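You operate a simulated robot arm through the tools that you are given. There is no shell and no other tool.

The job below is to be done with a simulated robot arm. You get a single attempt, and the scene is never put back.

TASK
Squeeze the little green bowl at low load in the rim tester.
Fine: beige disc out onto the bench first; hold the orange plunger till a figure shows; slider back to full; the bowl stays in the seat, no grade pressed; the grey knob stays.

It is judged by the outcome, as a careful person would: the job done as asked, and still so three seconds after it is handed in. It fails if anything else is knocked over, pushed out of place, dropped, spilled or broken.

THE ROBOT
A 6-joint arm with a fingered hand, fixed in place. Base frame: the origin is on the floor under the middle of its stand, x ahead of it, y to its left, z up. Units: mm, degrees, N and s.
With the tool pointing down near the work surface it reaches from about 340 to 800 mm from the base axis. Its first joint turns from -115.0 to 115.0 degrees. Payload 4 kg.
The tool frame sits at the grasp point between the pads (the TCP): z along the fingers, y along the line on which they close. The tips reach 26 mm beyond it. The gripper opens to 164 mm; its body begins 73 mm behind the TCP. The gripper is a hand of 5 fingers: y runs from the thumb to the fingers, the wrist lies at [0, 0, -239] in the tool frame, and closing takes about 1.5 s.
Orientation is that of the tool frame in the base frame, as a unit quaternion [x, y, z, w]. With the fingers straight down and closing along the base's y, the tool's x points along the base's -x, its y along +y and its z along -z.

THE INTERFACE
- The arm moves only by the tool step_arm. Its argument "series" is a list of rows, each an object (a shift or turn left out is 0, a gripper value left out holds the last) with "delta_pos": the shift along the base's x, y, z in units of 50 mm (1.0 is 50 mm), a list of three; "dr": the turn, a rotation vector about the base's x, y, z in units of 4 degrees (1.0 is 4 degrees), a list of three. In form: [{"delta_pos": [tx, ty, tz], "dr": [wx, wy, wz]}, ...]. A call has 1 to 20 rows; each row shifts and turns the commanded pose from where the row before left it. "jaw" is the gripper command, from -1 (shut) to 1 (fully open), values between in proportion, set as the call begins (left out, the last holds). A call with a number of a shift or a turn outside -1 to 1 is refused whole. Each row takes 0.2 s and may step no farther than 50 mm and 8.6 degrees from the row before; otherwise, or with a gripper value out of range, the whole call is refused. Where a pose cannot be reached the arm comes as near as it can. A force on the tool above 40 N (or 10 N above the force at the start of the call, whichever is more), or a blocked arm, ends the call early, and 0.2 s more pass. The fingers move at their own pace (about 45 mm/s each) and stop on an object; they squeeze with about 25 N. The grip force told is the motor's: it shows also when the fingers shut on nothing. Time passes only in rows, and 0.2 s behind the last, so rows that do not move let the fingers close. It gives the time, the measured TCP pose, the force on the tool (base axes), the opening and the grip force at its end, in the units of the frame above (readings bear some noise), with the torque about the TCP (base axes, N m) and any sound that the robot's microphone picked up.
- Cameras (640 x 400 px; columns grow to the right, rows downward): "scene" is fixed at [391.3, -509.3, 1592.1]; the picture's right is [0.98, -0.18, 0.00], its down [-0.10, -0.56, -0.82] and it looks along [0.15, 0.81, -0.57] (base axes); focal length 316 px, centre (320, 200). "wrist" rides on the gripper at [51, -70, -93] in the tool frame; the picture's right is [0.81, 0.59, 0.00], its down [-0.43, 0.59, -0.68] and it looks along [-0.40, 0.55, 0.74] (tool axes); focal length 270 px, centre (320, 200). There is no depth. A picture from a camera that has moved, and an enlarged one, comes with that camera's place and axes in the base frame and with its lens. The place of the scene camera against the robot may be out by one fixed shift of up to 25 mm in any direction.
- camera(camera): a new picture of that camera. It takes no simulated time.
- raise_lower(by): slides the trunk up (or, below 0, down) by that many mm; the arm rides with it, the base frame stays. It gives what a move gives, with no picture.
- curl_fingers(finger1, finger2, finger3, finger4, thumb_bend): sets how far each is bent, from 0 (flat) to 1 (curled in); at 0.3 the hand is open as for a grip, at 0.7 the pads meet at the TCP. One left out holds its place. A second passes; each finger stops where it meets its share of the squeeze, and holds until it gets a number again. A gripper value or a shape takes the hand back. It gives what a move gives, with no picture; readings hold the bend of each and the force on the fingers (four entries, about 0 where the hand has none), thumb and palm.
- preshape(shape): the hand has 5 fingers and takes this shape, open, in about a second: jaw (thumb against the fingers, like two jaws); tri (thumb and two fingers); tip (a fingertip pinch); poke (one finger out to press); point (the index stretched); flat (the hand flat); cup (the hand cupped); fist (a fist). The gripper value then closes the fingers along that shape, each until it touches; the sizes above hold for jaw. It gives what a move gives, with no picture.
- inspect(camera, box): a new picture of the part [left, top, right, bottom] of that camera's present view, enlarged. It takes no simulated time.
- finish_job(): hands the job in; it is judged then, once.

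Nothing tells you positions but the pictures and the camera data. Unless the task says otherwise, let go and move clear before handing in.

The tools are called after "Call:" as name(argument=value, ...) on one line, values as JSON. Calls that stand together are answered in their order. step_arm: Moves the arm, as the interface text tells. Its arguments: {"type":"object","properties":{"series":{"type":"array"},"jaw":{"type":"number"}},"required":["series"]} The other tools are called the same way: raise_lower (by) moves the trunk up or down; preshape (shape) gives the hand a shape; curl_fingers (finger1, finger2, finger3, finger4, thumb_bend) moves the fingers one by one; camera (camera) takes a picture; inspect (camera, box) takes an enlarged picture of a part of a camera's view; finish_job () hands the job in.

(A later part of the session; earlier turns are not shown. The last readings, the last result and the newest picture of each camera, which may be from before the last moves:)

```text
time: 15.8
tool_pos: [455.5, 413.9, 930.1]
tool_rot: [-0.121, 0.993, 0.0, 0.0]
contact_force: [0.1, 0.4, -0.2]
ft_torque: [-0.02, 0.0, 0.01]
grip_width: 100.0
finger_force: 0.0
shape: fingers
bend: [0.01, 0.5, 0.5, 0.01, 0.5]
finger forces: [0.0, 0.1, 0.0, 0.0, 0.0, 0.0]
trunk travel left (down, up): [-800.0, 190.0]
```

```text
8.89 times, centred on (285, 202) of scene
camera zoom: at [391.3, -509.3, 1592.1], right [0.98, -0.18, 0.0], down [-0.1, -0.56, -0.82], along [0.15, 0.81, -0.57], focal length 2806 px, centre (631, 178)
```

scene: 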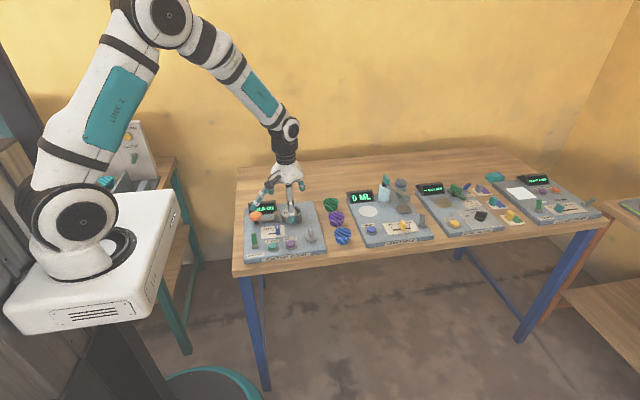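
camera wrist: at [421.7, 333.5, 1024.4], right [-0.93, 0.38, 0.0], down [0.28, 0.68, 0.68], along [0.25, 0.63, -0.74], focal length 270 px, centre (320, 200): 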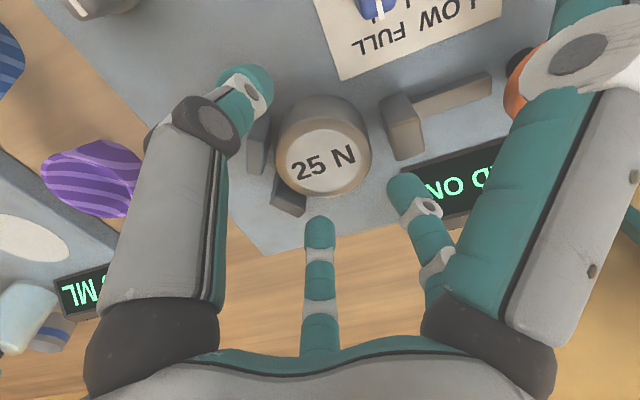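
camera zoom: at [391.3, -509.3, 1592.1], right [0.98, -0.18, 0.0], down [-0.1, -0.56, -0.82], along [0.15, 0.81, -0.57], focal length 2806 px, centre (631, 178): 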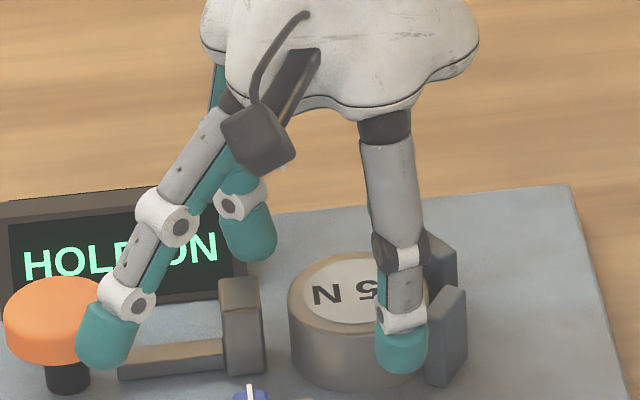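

At this offset f2 would brush the ram, so I'll shift the hand about 7 mm toward the back and close f2/f3 slightly. Then I'll go down in small steps watching the force.

Call:
step_arm(series=[{"delta_pos": [-0.03, 0.074, 0.1]}, {"delta_pos": [-0.03, 0.074, 0]}, {"delta_pos": [0, 0, 0]}])

Call:
curl_fingers(finger2=0.52, finger3=0.52, thumb_bend=0.5)

Call:
step_arm(series=[{"delta_pos": [0, 0, -0.1]}, {"delta_pos": [0, 0, -0.1]}, {"delta_pos": [0, 0, -0.1]}, {"delta_pos": [0, 0, 0]}])

Call:
camera(camera="wrist")

Call:
inspect(camera="wrist", box=[220, 60, 440, 240])

Call:
inspect(camera="scene", box=[250, 180, 320, 225])

```text
time: 16.6
tool_pos: [451.5, 421.2, 935.3]
tool_rot: [-0.122, 0.993, 0.0, -0.001]
contact_force: [0.0, -1.0, 0.3]
ft_torque: [0.0, 0.0, -0.01]
grip_width: 100.2
finger_force: 0.0
shape: fingers
bend: [0.01, 0.5, 0.5, 0.01, 0.5]
finger forces: [0.0, 0.0, 0.0, 0.0, 0.0, 0.1]
trunk travel left (down, up): [-800.0, 190.0]
```

```text
time: 17.6
tool_pos: [452.2, 421.6, 935.3]
tool_rot: [-0.122, 0.993, 0.0, 0.0]
contact_force: [-0.6, 0.7, -0.2]
ft_torque: [-0.03, 0.0, -0.02]
grip_width: 99.9
finger_force: 0.1
shape: fingers
bend: [0.01, 0.52, 0.52, 0.01, 0.5]
finger forces: [0.0, 0.0, 0.0, 0.1, 0.0, 0.0]
trunk travel left (down, up): [-800.0, 190.0]
```

```text
time: 18.6
tool_pos: [453.1, 422.0, 921.2]
tool_rot: [-0.121, 0.993, 0.0, 0.0]
contact_force: [0.1, -1.2, -0.4]
ft_torque: [0.02, -0.01, -0.02]
grip_width: 100.2
finger_force: 0.0
shape: fingers
bend: [0.01, 0.52, 0.52, 0.01, 0.5]
finger forces: [0.0, 0.1, 0.0, 0.0, 0.1, 0.1]
trunk travel left (down, up): [-800.0, 190.0]
```

```text
taken
camera wrist: at [419.1, 341.7, 1014.2], right [-0.93, 0.38, 0.0], down [0.28, 0.68, 0.68], along [0.25, 0.63, -0.74], focal length 270 px, centre (320, 200)
```

wrist: 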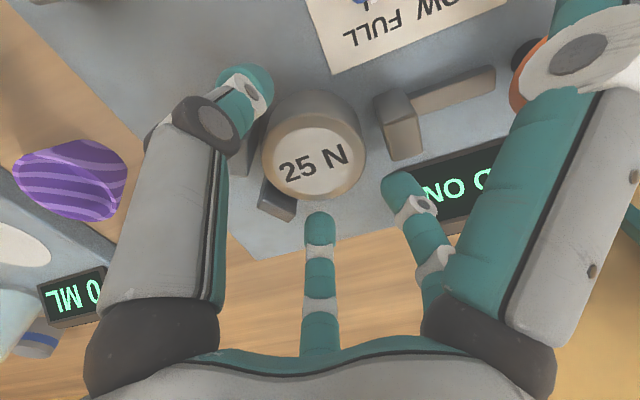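

```text
2.22 times, centred on (330, 150) of wrist
camera zoom: at [419.1, 341.7, 1014.2], right [-0.93, 0.38, 0.0], down [0.28, 0.68, 0.68], along [0.25, 0.63, -0.74], focal length 601 px, centre (298, 311)
```

zoom: 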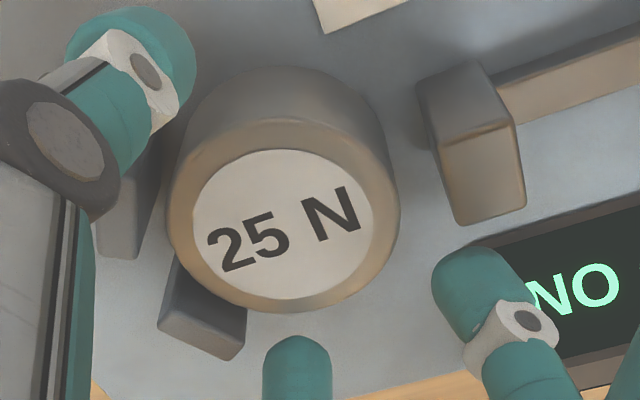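

```text
8.89 times, centred on (285, 202) of scene
camera zoom: at [391.3, -509.3, 1592.1], right [0.98, -0.18, 0.0], down [-0.1, -0.56, -0.82], along [0.15, 0.81, -0.57], focal length 2806 px, centre (631, 178)
```

zoom: 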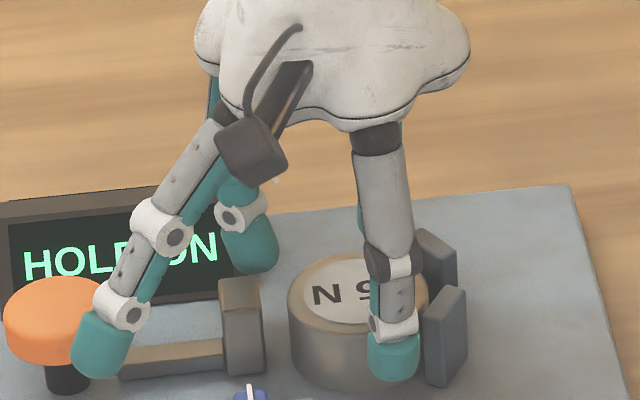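

Still clear all round and the forces are near zero. I'll go down another 10 mm and close the three fingers on the disc.

Call:
step_arm(series=[{"delta_pos": [0, 0, -0.1]}, {"delta_pos": [0, 0, -0.12]}, {"delta_pos": [0, 0, 0]}])

Call:
curl_fingers(finger2=0.55, finger3=0.55, thumb_bend=0.53)

Call:
inspect(camera="wrist", box=[220, 60, 440, 240])

Call:
inspect(camera="scene", box=[250, 180, 320, 225])

```text
time: 19.4
tool_pos: [453.8, 420.9, 909.1]
tool_rot: [-0.121, 0.993, 0.0, 0.001]
contact_force: [-1.2, 0.5, 0.1]
ft_torque: [-0.02, 0.0, 0.02]
grip_width: 100.0
finger_force: 0.1
shape: fingers
bend: [0.01, 0.52, 0.52, 0.01, 0.5]
finger forces: [0.0, 0.0, 0.0, 0.0, 0.0, 0.0]
trunk travel left (down, up): [-800.0, 190.0]
```

```text
time: 20.4
tool_pos: [452.9, 419.3, 908.8]
tool_rot: [-0.122, 0.993, 0.0, 0.0]
contact_force: [-0.7, -0.9, 0.1]
ft_torque: [0.0, -0.02, -0.02]
grip_width: 99.4
finger_force: 0.0
shape: fingers
bend: [0.01, 0.55, 0.55, 0.01, 0.53]
finger forces: [0.1, 0.1, 0.1, 0.0, 0.0, 0.1]
trunk travel left (down, up): [-800.0, 190.0]
```

```text
2.22 times, centred on (330, 150) of wrist
camera zoom: at [419.4, 340.4, 1002.8], right [-0.93, 0.38, 0.0], down [0.28, 0.68, 0.68], along [0.25, 0.63, -0.74], focal length 601 px, centre (298, 311)
```

zoom: 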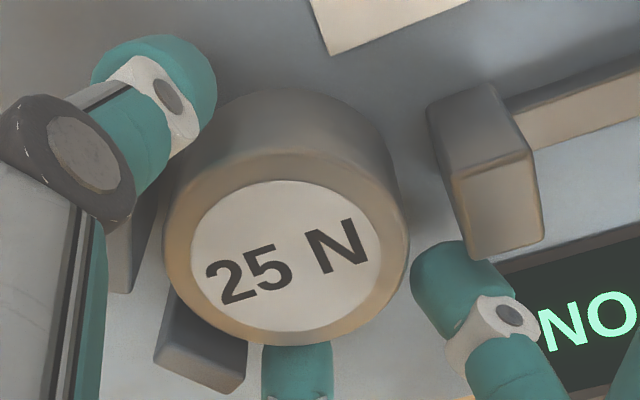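

```text
8.89 times, centred on (285, 202) of scene
camera zoom: at [391.3, -509.3, 1592.1], right [0.98, -0.18, 0.0], down [-0.1, -0.56, -0.82], along [0.15, 0.81, -0.57], focal length 2806 px, centre (631, 178)
```

zoom: 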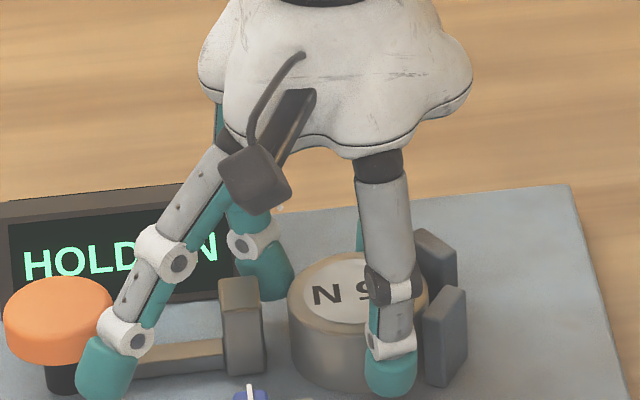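

The fingers are well placed around the disc, with no contact yet. Now I'll close until they stop on it.

Call:
curl_fingers(finger2=0.7, finger3=0.7, thumb_bend=0.7)

Call:
inspect(camera="wrist", box=[220, 60, 440, 240])

Call:
inspect(camera="scene", box=[250, 180, 320, 225])

```text
time: 21.4
tool_pos: [451.2, 421.1, 909.3]
tool_rot: [-0.122, 0.993, 0.0, 0.0]
contact_force: [1.2, -0.2, 2.5]
ft_torque: [0.02, 0.03, 0.01]
grip_width: 99.0
finger_force: 18.3
shape: fingers
bend: [0.01, 0.58, 0.57, 0.01, 0.6]
finger forces: [0.0, 9.5, 9.5, 0.1, 17.4, 0.1]
trunk travel left (down, up): [-800.0, 190.0]
```

```text
2.22 times, centred on (330, 150) of wrist
camera zoom: at [419.4, 340.3, 1002.9], right [-0.93, 0.38, 0.0], down [0.28, 0.68, 0.68], along [0.25, 0.63, -0.74], focal length 601 px, centre (298, 311)
```

zoom: 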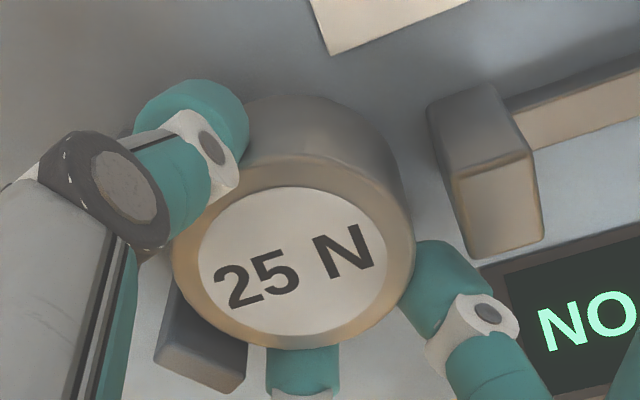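

```text
8.89 times, centred on (285, 202) of scene
camera zoom: at [391.3, -509.3, 1592.1], right [0.98, -0.18, 0.0], down [-0.1, -0.56, -0.82], along [0.15, 0.81, -0.57], focal length 2806 px, centre (631, 178)
```

zoom: 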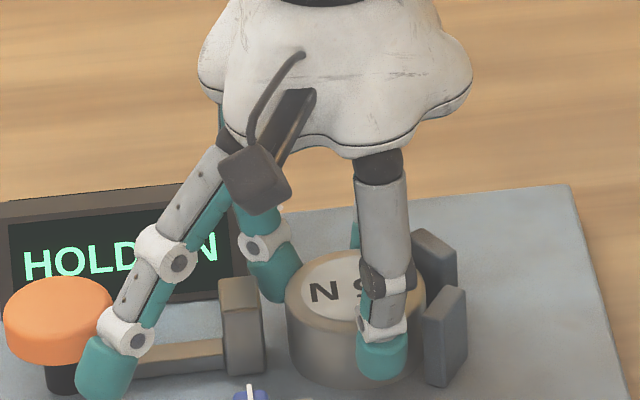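

The disc is held: f2 and f3 at 9.5 N each, thumb at 17.4 N. I'll lift it straight up slowly and check.

Call:
step_arm(series=[{"delta_pos": [0, 0, 0]}, {"delta_pos": [0, 0, 0.1]}, {"delta_pos": [0, 0, 0.15]}, {"delta_pos": [0, 0, 0.2]}, {"delta_pos": [0, 0, 0.25]}, {"delta_pos": [0, 0, 0.3]}, {"delta_pos": [0, 0, 0.3]}, {"delta_pos": [0, 0, 0]}])

Call:
camera(camera="wrist")

Call:
inspect(camera="scene", box=[240, 160, 330, 230])

```text
time: 23.2
tool_pos: [451.6, 422.9, 974.6]
tool_rot: [-0.122, 0.993, 0.0, 0.0]
contact_force: [0.3, -0.4, -2.5]
ft_torque: [0.02, 0.01, -0.03]
grip_width: 99.1
finger_force: 17.5
shape: fingers
bend: [0.01, 0.58, 0.57, 0.01, 0.6]
finger forces: [0.0, 9.2, 9.4, 0.0, 16.5, 0.0]
trunk travel left (down, up): [-800.0, 190.0]
```

```text
taken
camera wrist: at [419.2, 341.9, 1068.2], right [-0.93, 0.38, 0.0], down [0.28, 0.68, 0.68], along [0.25, 0.63, -0.74], focal length 270 px, centre (320, 200)
```

wrist: 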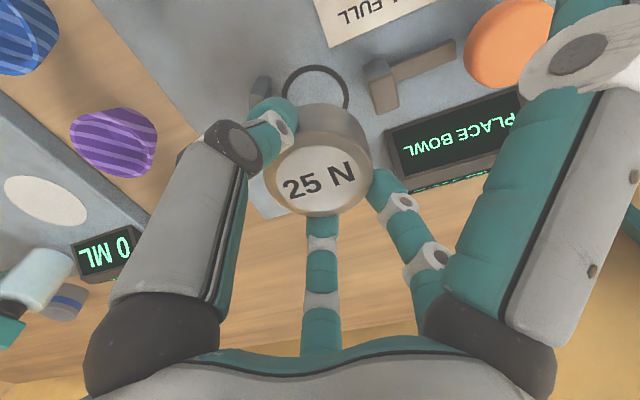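

```text
5.71 times, centred on (285, 195) of scene
camera zoom: at [391.3, -509.3, 1592.1], right [0.98, -0.18, 0.0], down [-0.1, -0.56, -0.82], along [0.15, 0.81, -0.57], focal length 1804 px, centre (520, 229)
```

zoom: 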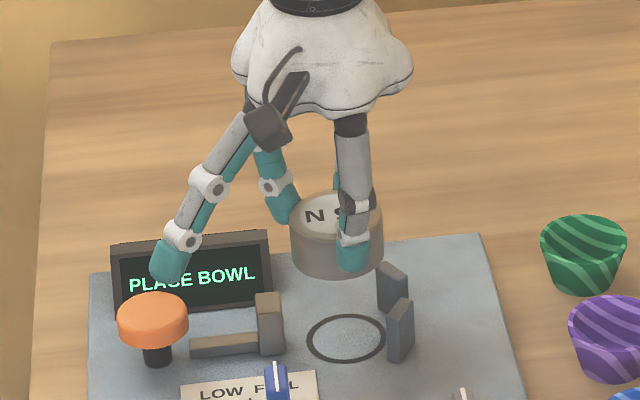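

The disc is out and the display now reads "PLACE BOWL"; a ring on the plate marks the seat. I'll carry the disc over the display to the clear bench behind the stand, near (440, 625).

Call:
step_arm(series=[{"delta_pos": [-0.03, 0.3, 0.1]}, {"delta_pos": [-0.04, 0.6, 0.1]}, {"delta_pos": [-0.04, 0.8, 0]}, {"delta_pos": [-0.04, 0.8, 0]}, {"delta_pos": [-0.04, 0.8, 0]}, {"delta_pos": [-0.03, 0.5, 0]}, {"delta_pos": [-0.02, 0.25, 0]}, {"delta_pos": [0, 0, 0]}, {"delta_pos": [0, 0, 0]}])

Call:
camera(camera="wrist")

Call:
inspect(camera="scene", box=[230, 120, 350, 220])

```text
time: 25.2
tool_pos: [440.7, 624.3, 982.8]
tool_rot: [-0.122, 0.993, -0.001, 0.0]
contact_force: [0.2, -0.7, -1.3]
ft_torque: [0.01, 0.0, -0.02]
grip_width: 99.3
finger_force: 17.7
shape: fingers
bend: [0.01, 0.58, 0.57, 0.01, 0.6]
finger forces: [0.1, 9.4, 9.3, 0.1, 16.5, 0.1]
trunk travel left (down, up): [-800.0, 190.0]
```

```text
taken
camera wrist: at [407.6, 543.6, 1078.0], right [-0.93, 0.38, 0.0], down [0.28, 0.68, 0.68], along [0.25, 0.63, -0.74], focal length 270 px, centre (320, 200)
```

wrist: 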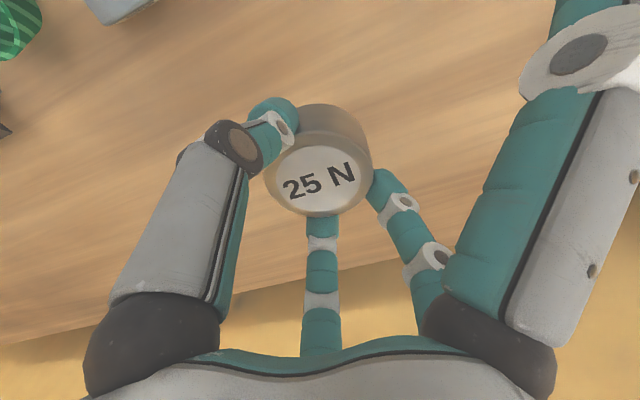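

```text
4.00 times, centred on (290, 170) of scene
camera zoom: at [391.3, -509.3, 1592.1], right [0.98, -0.18, 0.0], down [-0.1, -0.56, -0.82], along [0.15, 0.81, -0.57], focal length 1263 px, centre (440, 320)
```

zoom: 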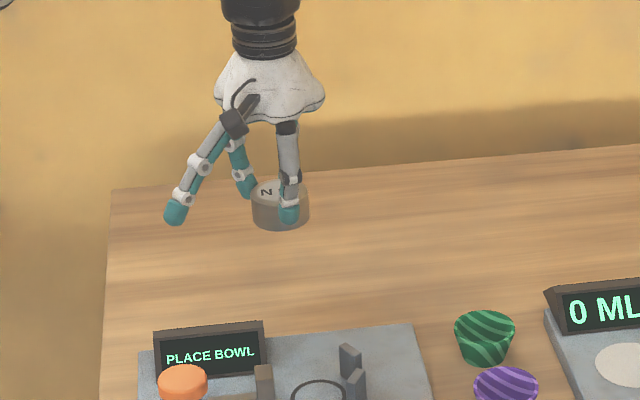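

There's nothing around this spot. I'll lower the disc, slowing near the bench and stopping on contact.

Call:
step_arm(series=[{"delta_pos": [0, 0, -0.4]}, {"delta_pos": [0, 0, -0.4]}, {"delta_pos": [0, 0, -0.4]}, {"delta_pos": [0, 0, -0.2]}, {"delta_pos": [0, 0, 0]}])

Call:
inspect(camera="scene", box=[240, 150, 320, 210])

```text
time: 26.4
tool_pos: [440.1, 622.8, 913.7]
tool_rot: [-0.122, 0.993, 0.0, 0.0]
contact_force: [0.2, 0.2, -2.8]
ft_torque: [-0.02, 0.01, 0.0]
grip_width: 99.5
finger_force: 17.7
shape: fingers
bend: [0.01, 0.58, 0.57, 0.01, 0.6]
finger forces: [0.0, 9.3, 9.4, 0.0, 16.4, 0.1]
trunk travel left (down, up): [-800.0, 190.0]
```

```text
6.67 times, centred on (280, 180) of scene
camera zoom: at [391.3, -509.3, 1592.1], right [0.98, -0.18, 0.0], down [-0.1, -0.56, -0.82], along [0.15, 0.81, -0.57], focal length 2105 px, centre (587, 333)
```

zoom: 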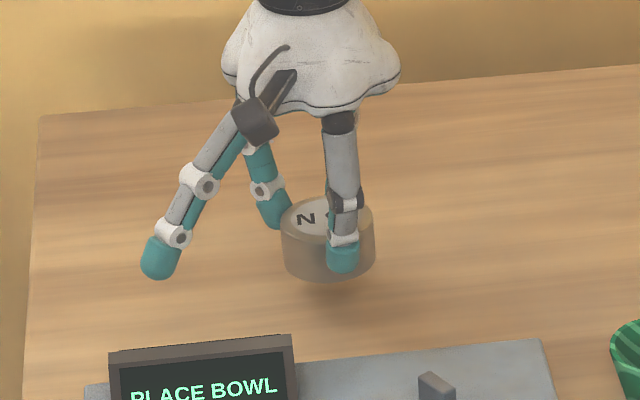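

The disc is still 20–30 mm above the bench. I'll lower it 18 mm, then feel for contact in small steps.

Call:
step_arm(series=[{"delta_pos": [0, 0, -0.12]}, {"delta_pos": [0, 0, -0.12]}, {"delta_pos": [0, 0, -0.12]}, {"delta_pos": [0, 0, 0]}])

Call:
step_arm(series=[{"delta_pos": [0, 0, -0.06]}, {"delta_pos": [0, 0, 0]}])

Call:
inspect(camera="scene", box=[240, 150, 320, 210])

```text
time: 27.4
tool_pos: [440.2, 624.5, 895.5]
tool_rot: [-0.122, 0.993, 0.0, 0.0]
contact_force: [-0.2, 0.1, -1.3]
ft_torque: [0.02, 0.02, -0.01]
grip_width: 99.3
finger_force: 17.5
shape: fingers
bend: [0.01, 0.58, 0.57, 0.01, 0.6]
finger forces: [0.0, 9.3, 9.2, 0.0, 16.4, 0.1]
trunk travel left (down, up): [-800.0, 190.0]
```

```text
time: 28.0
tool_pos: [439.8, 623.0, 892.1]
tool_rot: [-0.122, 0.993, -0.001, 0.001]
contact_force: [0.0, 0.3, -3.1]
ft_torque: [0.0, 0.0, 0.01]
grip_width: 99.4
finger_force: 17.4
shape: fingers
bend: [0.01, 0.58, 0.57, 0.01, 0.6]
finger forces: [0.0, 9.3, 9.3, 0.0, 16.4, 0.0]
trunk travel left (down, up): [-800.0, 190.0]
```

```text
6.67 times, centred on (280, 180) of scene
camera zoom: at [391.3, -509.3, 1592.1], right [0.98, -0.18, 0.0], down [-0.1, -0.56, -0.82], along [0.15, 0.81, -0.57], focal length 2105 px, centre (587, 333)
```

zoom: 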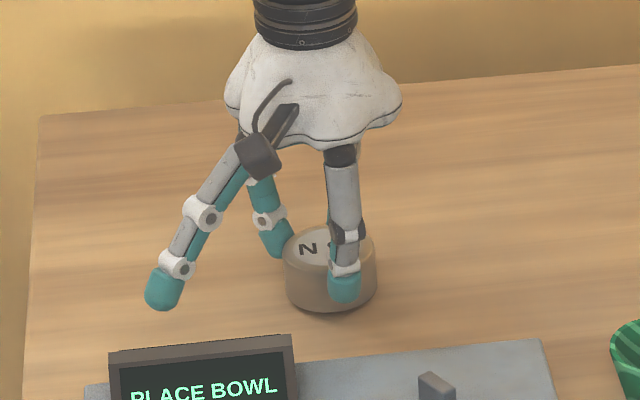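

It looks close to the bench now but there is no contact force yet. I'll keep going in 3 mm steps.

Call:
step_arm(series=[{"delta_pos": [0, 0, -0.05]}, {"delta_pos": [0, 0, 0]}])

Call:
step_arm(series=[{"delta_pos": [0, 0, -0.04]}, {"delta_pos": [0, 0, 0]}])

Call:
inspect(camera="scene", box=[255, 170, 305, 205])

```text
time: 28.6
tool_pos: [439.6, 623.4, 890.7]
tool_rot: [-0.122, 0.992, 0.0, -0.001]
contact_force: [-0.3, -0.3, -2.4]
ft_torque: [0.0, 0.02, 0.0]
grip_width: 99.2
finger_force: 17.7
shape: fingers
bend: [0.01, 0.58, 0.57, 0.01, 0.6]
finger forces: [0.0, 9.4, 9.3, 0.1, 16.4, 0.0]
trunk travel left (down, up): [-800.0, 190.0]
```

```text
time: 29.2
tool_pos: [440.6, 623.7, 888.6]
tool_rot: [-0.122, 0.993, 0.0, 0.0]
contact_force: [-0.9, 0.2, -1.8]
ft_torque: [0.0, 0.01, -0.01]
grip_width: 99.0
finger_force: 17.7
shape: fingers
bend: [0.01, 0.58, 0.57, 0.01, 0.6]
finger forces: [0.0, 9.3, 9.3, 0.0, 16.4, 0.1]
trunk travel left (down, up): [-800.0, 190.0]
```

```text
11.43 times, centred on (280, 188) of scene
camera zoom: at [391.3, -509.3, 1592.1], right [0.98, -0.18, 0.0], down [-0.1, -0.56, -0.82], along [0.15, 0.81, -0.57], focal length 3608 px, centre (777, 343)
```

zoom: 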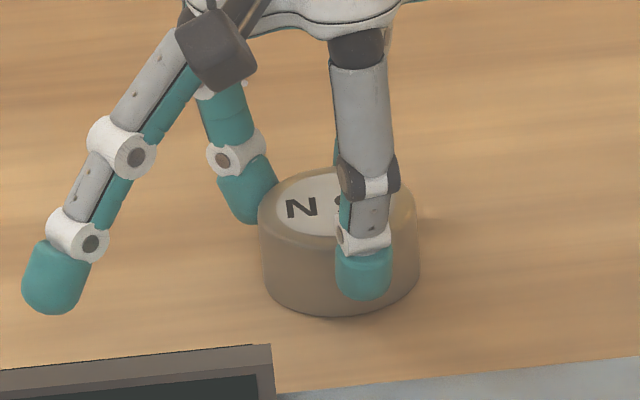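

Call:
step_arm(series=[{"delta_pos": [0, 0, -0.05]}, {"delta_pos": [0, 0, 0]}])

Call:
step_arm(series=[{"delta_pos": [0, 0, -0.04]}, {"delta_pos": [0, 0, 0]}])

```text
time: 29.8
tool_pos: [440.8, 623.1, 887.3]
tool_rot: [-0.122, 0.992, 0.001, 0.0]
contact_force: [0.0, -1.6, 6.3]
ft_torque: [0.16, 0.03, -0.01]
grip_width: 99.3
finger_force: 17.9
shape: fingers
bend: [0.01, 0.58, 0.57, 0.01, 0.6]
finger forces: [0.0, 9.6, 9.3, 0.0, 17.1, 0.1]
trunk travel left (down, up): [-800.0, 190.0]
```

```text
time: 30.4
tool_pos: [440.2, 623.6, 885.2]
tool_rot: [-0.121, 0.993, 0.001, 0.001]
contact_force: [0.6, -1.6, 15.5]
ft_torque: [0.11, 0.0, 0.0]
grip_width: 99.2
finger_force: 19.5
shape: fingers
bend: [0.01, 0.58, 0.57, 0.01, 0.6]
finger forces: [0.0, 10.1, 10.0, 0.1, 18.9, 0.0]
trunk travel left (down, up): [-800.0, 190.0]
```

Contact with the bench came at TCP z≈887, so the bench is about 21 mm below the plate. I'll ease the pressure off and open the fingers.

Call:
step_arm(series=[{"delta_pos": [0, 0, 0.05]}, {"delta_pos": [0, 0, 0]}])

Call:
curl_fingers(finger2=0.48, finger3=0.48, thumb_bend=0.48)

Call:
camera(camera="wrist")

Call:
inspect(camera="scene", box=[255, 170, 305, 205])

```text
time: 31.0
tool_pos: [441.3, 623.9, 885.1]
tool_rot: [-0.12, 0.993, 0.0, 0.0]
contact_force: [2.9, 0.1, 9.3]
ft_torque: [0.12, -0.02, 0.04]
grip_width: 99.4
finger_force: 18.8
shape: fingers
bend: [0.01, 0.58, 0.57, 0.01, 0.6]
finger forces: [0.0, 9.2, 10.0, 0.0, 17.7, 0.0]
trunk travel left (down, up): [-800.0, 190.0]
```

```text
time: 32.0
tool_pos: [440.4, 624.6, 886.3]
tool_rot: [-0.122, 0.993, 0.0, 0.0]
contact_force: [-0.7, 1.2, 0.3]
ft_torque: [0.0, 0.0, 0.01]
grip_width: 100.8
finger_force: 0.1
shape: fingers
bend: [0.01, 0.48, 0.48, 0.01, 0.48]
finger forces: [0.0, 0.0, 0.0, 0.1, 0.1, 0.0]
trunk travel left (down, up): [-800.0, 190.0]
```

```text
taken
camera wrist: at [407.1, 543.8, 980.3], right [-0.93, 0.38, 0.0], down [0.28, 0.68, 0.68], along [0.25, 0.63, -0.74], focal length 270 px, centre (320, 200)
```

wrist: 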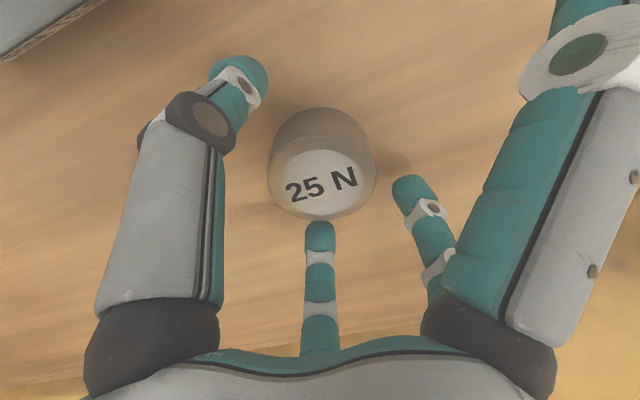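

```text
11.43 times, centred on (280, 188) of scene
camera zoom: at [391.3, -509.3, 1592.1], right [0.98, -0.18, 0.0], down [-0.1, -0.56, -0.82], along [0.15, 0.81, -0.57], focal length 3608 px, centre (777, 343)
```

zoom: 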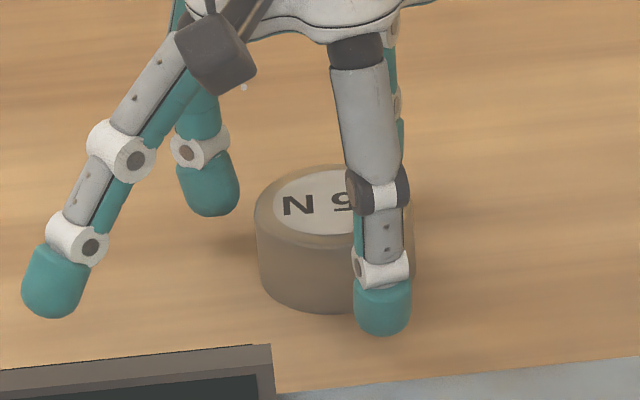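

The disc stands free on the bench. I'll rise clear, then swing over to the bowl while turning the hand so that the two idle fingers point at clear spots there.

Call:
step_arm(series=[{"delta_pos": [0, 0, 0.2]}, {"delta_pos": [0, 0, 0.4]}, {"delta_pos": [0, 0, 0.6]}, {"delta_pos": [0, 0, 0.6]}, {"delta_pos": [0, 0, 0.4]}, {"delta_pos": [0, 0, 0]}])

Call:
step_arm(series=[{"delta_pos": [0.46, -0.36, 0], "dr": [0, 0, -1]}, {"delta_pos": [0.46, -0.36, 0], "dr": [0, 0, -1]}, {"delta_pos": [0.46, -0.36, 0], "dr": [0, 0, -1]}, {"delta_pos": [0.46, -0.36, 0], "dr": [0, 0, -1]}, {"delta_pos": [0.46, -0.36, 0], "dr": [0, 0, -1]}, {"delta_pos": [0.46, -0.36, 0], "dr": [0, 0, -1]}, {"delta_pos": [0.46, -0.36, 0], "dr": [0, 0, -1]}, {"delta_pos": [0.3, -0.3, 0], "dr": [0, 0, -0.5]}, {"delta_pos": [0, 0, 0]}, {"delta_pos": [0, 0, 0]}])

Call:
camera(camera="wrist")

Call:
camera(camera="scene")

```text
time: 33.4
tool_pos: [441.1, 624.1, 996.5]
tool_rot: [-0.122, 0.992, 0.0, 0.001]
contact_force: [0.4, 0.2, 0.1]
ft_torque: [-0.01, -0.02, 0.0]
grip_width: 100.7
finger_force: 0.0
shape: fingers
bend: [0.01, 0.48, 0.48, 0.01, 0.48]
finger forces: [0.0, 0.1, 0.0, 0.1, 0.0, 0.0]
trunk travel left (down, up): [-800.0, 190.0]
```

```text
time: 35.6
tool_pos: [617.5, 482.8, 997.2]
tool_rot: [0.139, 0.99, 0.0, -0.001]
contact_force: [0.2, 0.5, 0.9]
ft_torque: [0.0, -0.02, -0.01]
grip_width: 100.7
finger_force: 0.2
shape: fingers
bend: [0.01, 0.48, 0.48, 0.01, 0.48]
finger forces: [0.0, 0.0, 0.0, 0.1, 0.1, 0.0]
trunk travel left (down, up): [-800.0, 190.0]
```

```text
taken
camera wrist: at [548.8, 428.7, 1090.7], right [-0.61, 0.79, 0.0], down [0.58, 0.45, 0.68], along [0.53, 0.42, -0.74], focal length 270 px, centre (320, 200)
```

wrist: 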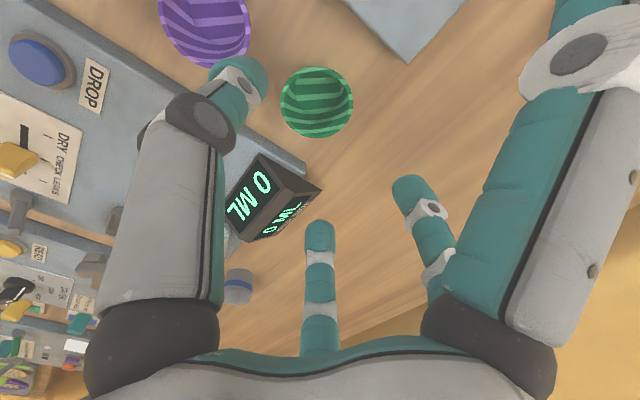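

```text
taken
```

scene: 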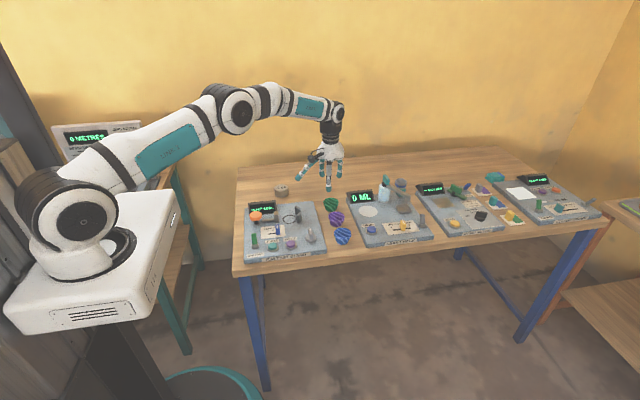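

Call:
inspect(camera="wrist", box=[220, 30, 420, 240])

Call:
inspect(camera="scene", box=[300, 160, 400, 230])

```text
1.90 times, centred on (320, 135) of wrist
camera zoom: at [548.8, 428.7, 1090.7], right [-0.61, 0.79, 0.0], down [0.58, 0.45, 0.68], along [0.53, 0.42, -0.74], focal length 515 px, centre (320, 324)
```

zoom: 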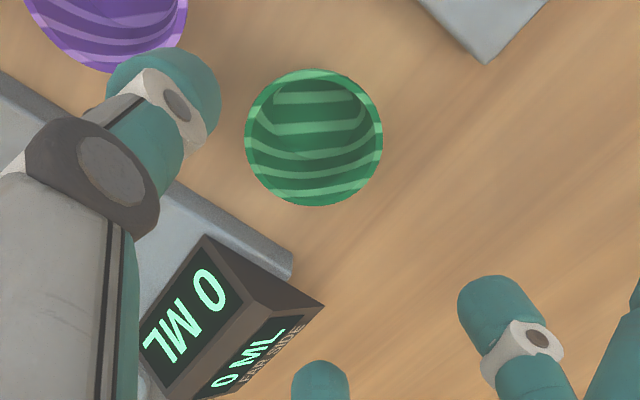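

```text
5.71 times, centred on (350, 195) of scene
camera zoom: at [391.3, -509.3, 1592.1], right [0.98, -0.18, 0.0], down [-0.1, -0.56, -0.82], along [0.15, 0.81, -0.57], focal length 1804 px, centre (149, 229)
```

zoom: 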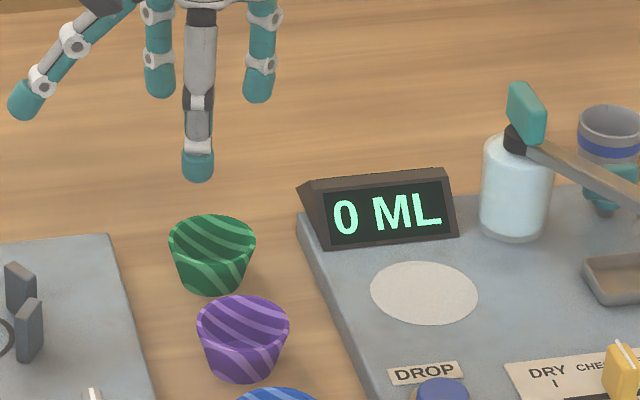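

The bowl's rim centre comes out at about (621.7, 481.7), rim z≈876, base on the bench. I'll line up with it and lower to just above it.

Call:
curl_fingers(finger2=0.52, finger3=0.52, thumb_bend=0.52)

Call:
step_arm(series=[{"delta_pos": [0.06, 0.03, -0.3]}, {"delta_pos": [0.055, 0.035, -0.3]}, {"delta_pos": [0, 0, -0.3]}, {"delta_pos": [0, 0, -0.16]}, {"delta_pos": [0, 0, 0]}, {"delta_pos": [0, 0, 0]}])

Call:
camera(camera="wrist")

Call:
inspect(camera="wrist", box=[220, 60, 440, 240])

Call:
inspect(camera="scene", box=[300, 160, 400, 230])

```text
time: 36.6
tool_pos: [617.2, 481.2, 997.9]
tool_rot: [0.139, 0.99, 0.0, -0.001]
contact_force: [-0.5, 0.3, 0.6]
ft_torque: [0.0, -0.03, 0.04]
grip_width: 99.9
finger_force: 0.0
shape: fingers
bend: [0.01, 0.52, 0.52, 0.01, 0.52]
finger forces: [0.1, 0.1, 0.0, 0.0, 0.0, 0.0]
trunk travel left (down, up): [-800.0, 190.0]
```

```text
time: 38.0
tool_pos: [621.9, 486.4, 945.1]
tool_rot: [0.139, 0.99, 0.001, 0.0]
contact_force: [0.9, 0.1, 1.1]
ft_torque: [0.01, -0.01, 0.01]
grip_width: 99.6
finger_force: 0.1
shape: fingers
bend: [0.01, 0.52, 0.52, 0.01, 0.52]
finger forces: [0.0, 0.0, 0.0, 0.1, 0.1, 0.1]
trunk travel left (down, up): [-800.0, 190.0]
```

```text
taken
camera wrist: at [553.5, 432.7, 1037.9], right [-0.61, 0.79, 0.0], down [0.58, 0.45, 0.68], along [0.53, 0.42, -0.74], focal length 270 px, centre (320, 200)
```

wrist: 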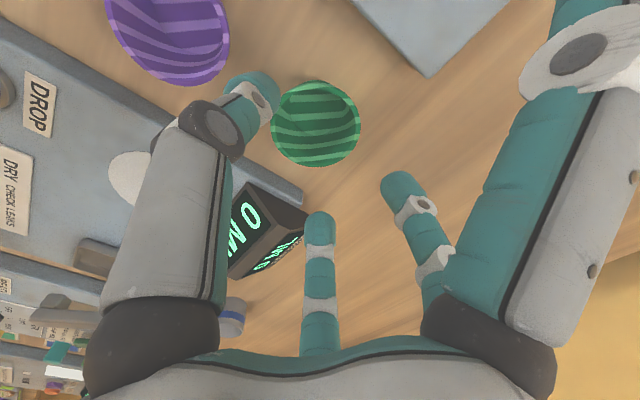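

```text
2.22 times, centred on (330, 150) of wrist
camera zoom: at [553.5, 432.7, 1037.9], right [-0.61, 0.79, 0.0], down [0.58, 0.45, 0.68], along [0.53, 0.42, -0.74], focal length 601 px, centre (298, 311)
```

zoom: 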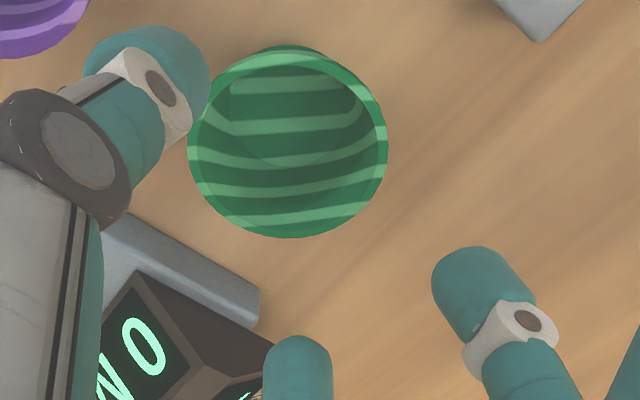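

```text
5.71 times, centred on (350, 195) of scene
camera zoom: at [391.3, -509.3, 1592.1], right [0.98, -0.18, 0.0], down [-0.1, -0.56, -0.82], along [0.15, 0.81, -0.57], focal length 1804 px, centre (149, 229)
```

zoom: 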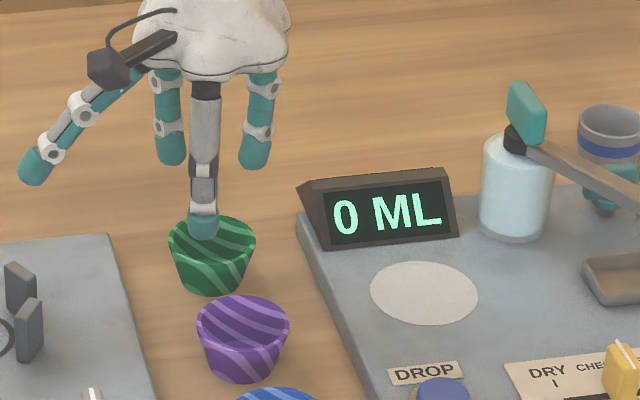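

The bowl is centred under the hand, but I can't see the fifth finger (f4) in the scene view. I'll zoom in on the hand before going lower.

Call:
inspect(camera="scene", box=[300, 140, 380, 200])

Call:
inspect(camera="wrist", box=[60, 60, 260, 260])

```text
6.67 times, centred on (340, 170) of scene
camera zoom: at [391.3, -509.3, 1592.1], right [0.98, -0.18, 0.0], down [-0.1, -0.56, -0.82], along [0.15, 0.81, -0.57], focal length 2105 px, centre (187, 400)
```

zoom: 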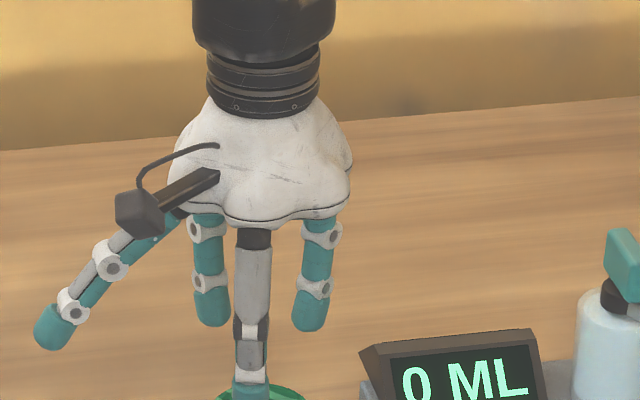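

```text
2.00 times, centred on (160, 160) of wrist
camera zoom: at [553.5, 432.7, 1037.9], right [-0.61, 0.79, 0.0], down [0.58, 0.45, 0.68], along [0.53, 0.42, -0.74], focal length 541 px, centre (640, 280)
```

zoom: 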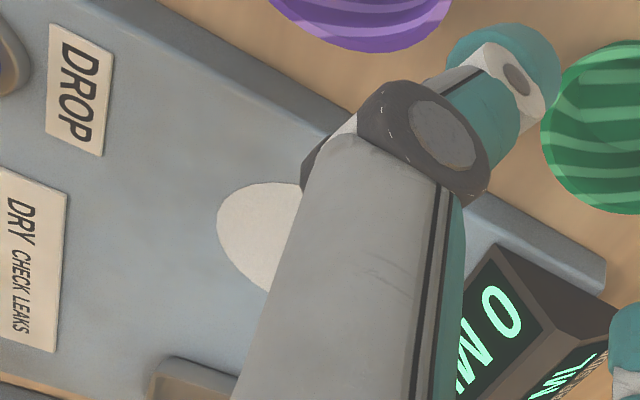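

Only four digits are visible and the space around the bowl is free. I'll lower around the bowl in stages, watching force and view.

Call:
step_arm(series=[{"delta_pos": [0, -0.01, -0.2]}, {"delta_pos": [0, -0.01, -0.2]}, {"delta_pos": [0, 0, -0.2]}, {"delta_pos": [0, 0, 0]}])

Call:
inspect(camera="wrist", box=[220, 60, 440, 240])

Call:
inspect(camera="scene", box=[300, 170, 380, 230])

```text
time: 39.0
tool_pos: [622.8, 486.0, 913.9]
tool_rot: [0.139, 0.99, 0.0, 0.0]
contact_force: [-0.3, 0.9, 0.0]
ft_torque: [-0.03, 0.0, -0.01]
grip_width: 99.5
finger_force: 0.0
shape: fingers
bend: [0.01, 0.52, 0.52, 0.01, 0.52]
finger forces: [0.0, 0.1, 0.0, 0.0, 0.0, 0.0]
trunk travel left (down, up): [-800.0, 190.0]
```

```text
2.22 times, centred on (330, 150) of wrist
camera zoom: at [553.5, 432.3, 1007.7], right [-0.61, 0.79, 0.0], down [0.58, 0.45, 0.68], along [0.53, 0.42, -0.74], focal length 601 px, centre (298, 311)
```

zoom: 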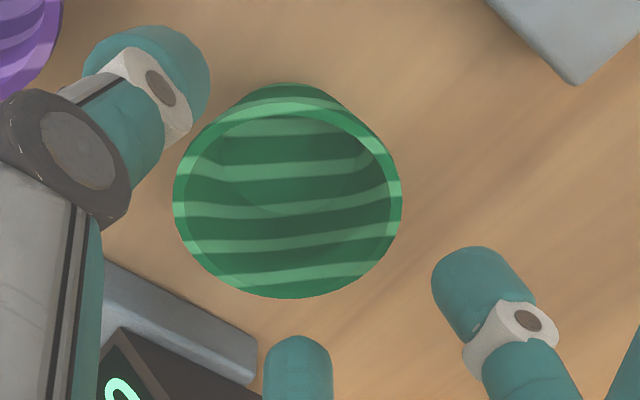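

```text
6.67 times, centred on (340, 200) of scene
camera zoom: at [391.3, -509.3, 1592.1], right [0.98, -0.18, 0.0], down [-0.1, -0.56, -0.82], along [0.15, 0.81, -0.57], focal length 2105 px, centre (187, 200)
```

zoom: 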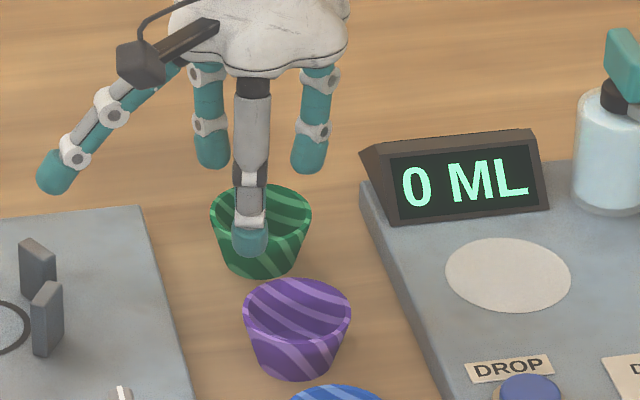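

Everything is still clear. I'll go down 20 mm more, then close gently in small increments on the bowl.

Call:
step_arm(series=[{"delta_pos": [0, 0, -0.14]}, {"delta_pos": [0, 0, -0.14]}, {"delta_pos": [0, 0, -0.14]}, {"delta_pos": [0, 0, 0]}])

Call:
curl_fingers(finger2=0.56, finger3=0.56, thumb_bend=0.57)

Call:
inspect(camera="wrist", box=[220, 60, 440, 240])

Call:
inspect(camera="scene", box=[310, 180, 370, 225])

```text
time: 40.0
tool_pos: [623.5, 485.8, 891.7]
tool_rot: [0.14, 0.99, -0.001, 0.0]
contact_force: [0.4, 0.4, 0.0]
ft_torque: [0.0, -0.01, 0.03]
grip_width: 99.7
finger_force: 0.1
shape: fingers
bend: [0.01, 0.52, 0.52, 0.01, 0.52]
finger forces: [0.0, 0.0, 0.1, 0.0, 0.0, 0.0]
trunk travel left (down, up): [-800.0, 190.0]
```

```text
time: 41.0
tool_pos: [623.0, 485.4, 891.9]
tool_rot: [0.14, 0.99, 0.0, 0.0]
contact_force: [-0.5, 0.6, 0.3]
ft_torque: [-0.02, 0.0, -0.01]
grip_width: 99.3
finger_force: 0.1
shape: fingers
bend: [0.01, 0.56, 0.56, 0.01, 0.56]
finger forces: [0.0, 0.0, 0.1, 0.1, 0.0, 0.0]
trunk travel left (down, up): [-800.0, 190.0]
```

```text
2.22 times, centred on (330, 150) of wrist
camera zoom: at [554.3, 432.3, 986.7], right [-0.61, 0.79, 0.0], down [0.58, 0.45, 0.68], along [0.53, 0.42, -0.74], focal length 601 px, centre (298, 311)
```

zoom: 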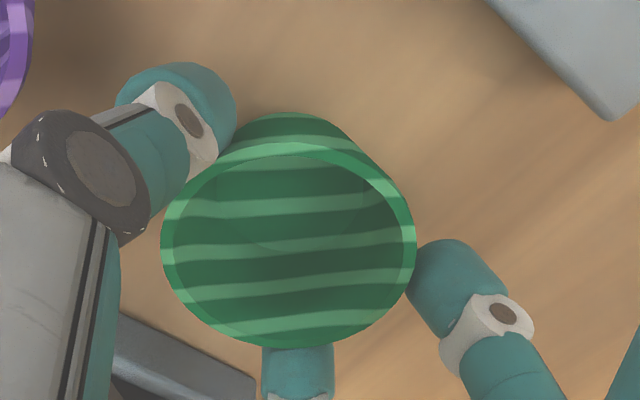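

```text
8.89 times, centred on (340, 202) of scene
camera zoom: at [391.3, -509.3, 1592.1], right [0.98, -0.18, 0.0], down [-0.1, -0.56, -0.82], along [0.15, 0.81, -0.57], focal length 2806 px, centre (142, 178)
```

zoom: 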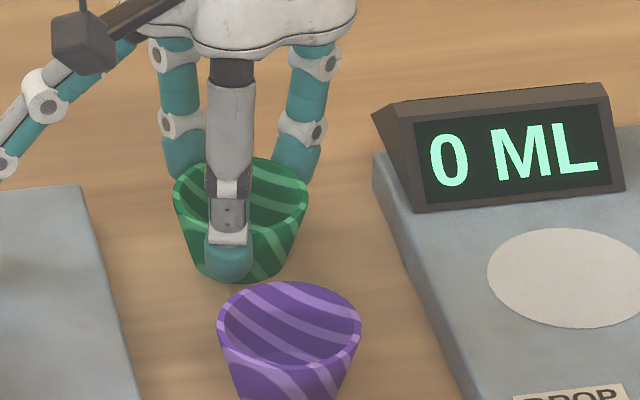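

The fingertips are just below the rim and nearly touching. I'll close a bit further and read the forces.

Call:
curl_fingers(finger2=0.585, finger3=0.585, thumb_bend=0.6)

Call:
inspect(camera="wrist", box=[220, 60, 440, 240])

```text
time: 42.0
tool_pos: [622.7, 485.0, 891.8]
tool_rot: [0.139, 0.99, 0.0, -0.001]
contact_force: [-0.1, -0.6, -0.2]
ft_torque: [0.0, -0.03, 0.0]
grip_width: 99.4
finger_force: 1.8
shape: fingers
bend: [0.01, 0.57, 0.57, 0.01, 0.59]
finger forces: [0.0, 1.0, 1.4, 0.0, 2.2, 0.0]
trunk travel left (down, up): [-800.0, 190.0]
```

```text
2.22 times, centred on (330, 150) of wrist
camera zoom: at [554.3, 432.3, 986.7], right [-0.61, 0.79, 0.0], down [0.58, 0.45, 0.68], along [0.53, 0.42, -0.74], focal length 601 px, centre (298, 311)
```

zoom: 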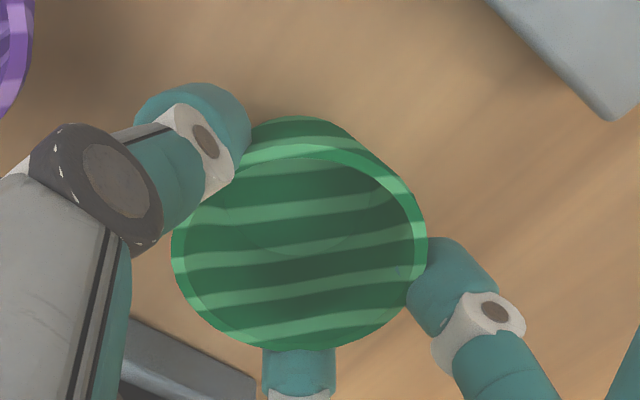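

Light, even contact with all three fingers. I'll firm the grip to a moderate squeeze.

Call:
curl_fingers(finger2=0.645, finger3=0.645, thumb_bend=0.65)

Call:
step_arm(series=[{"delta_pos": [0, 0, 0]}, {"delta_pos": [0, 0, 0.05]}, {"delta_pos": [0, 0, 0.1]}, {"delta_pos": [0, 0, 0.15]}, {"delta_pos": [0, 0, 0]}])

Call:
inspect(camera="wrist", box=[220, 60, 440, 240])

Call:
inspect(camera="scene", box=[310, 180, 370, 225])

```text
time: 43.0
tool_pos: [623.2, 485.0, 892.3]
tool_rot: [0.14, 0.99, 0.0, 0.0]
contact_force: [-0.1, 0.0, -0.2]
ft_torque: [0.02, -0.04, 0.02]
grip_width: 99.5
finger_force: 8.2
shape: fingers
bend: [0.01, 0.58, 0.57, 0.01, 0.6]
finger forces: [0.1, 4.4, 4.4, 0.0, 7.9, 0.1]
trunk travel left (down, up): [-800.0, 190.0]
```

```text
time: 44.2
tool_pos: [621.7, 485.9, 906.5]
tool_rot: [0.14, 0.99, -0.001, 0.0]
contact_force: [-0.7, 0.1, 0.0]
ft_torque: [0.03, 0.0, 0.03]
grip_width: 99.1
finger_force: 8.3
shape: fingers
bend: [0.01, 0.58, 0.57, 0.01, 0.6]
finger forces: [0.0, 4.4, 4.4, 0.1, 7.9, 0.0]
trunk travel left (down, up): [-800.0, 190.0]
```

```text
2.22 times, centred on (330, 150) of wrist
camera zoom: at [553.9, 432.0, 1001.1], right [-0.61, 0.79, 0.0], down [0.58, 0.45, 0.68], along [0.53, 0.42, -0.74], focal length 601 px, centre (298, 311)
```

zoom: 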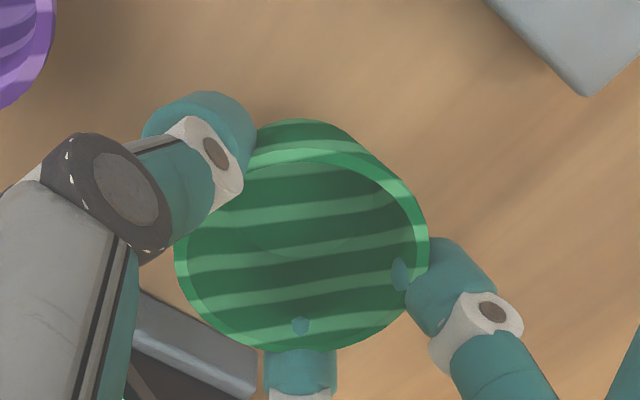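

```text
8.89 times, centred on (340, 202) of scene
camera zoom: at [391.3, -509.3, 1592.1], right [0.98, -0.18, 0.0], down [-0.1, -0.56, -0.82], along [0.15, 0.81, -0.57], focal length 2806 px, centre (142, 178)
```

zoom: 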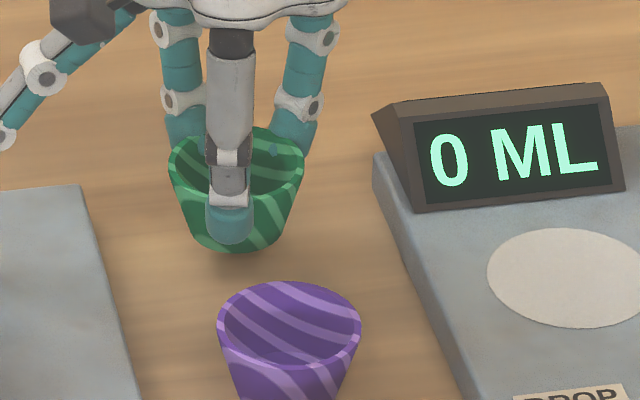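

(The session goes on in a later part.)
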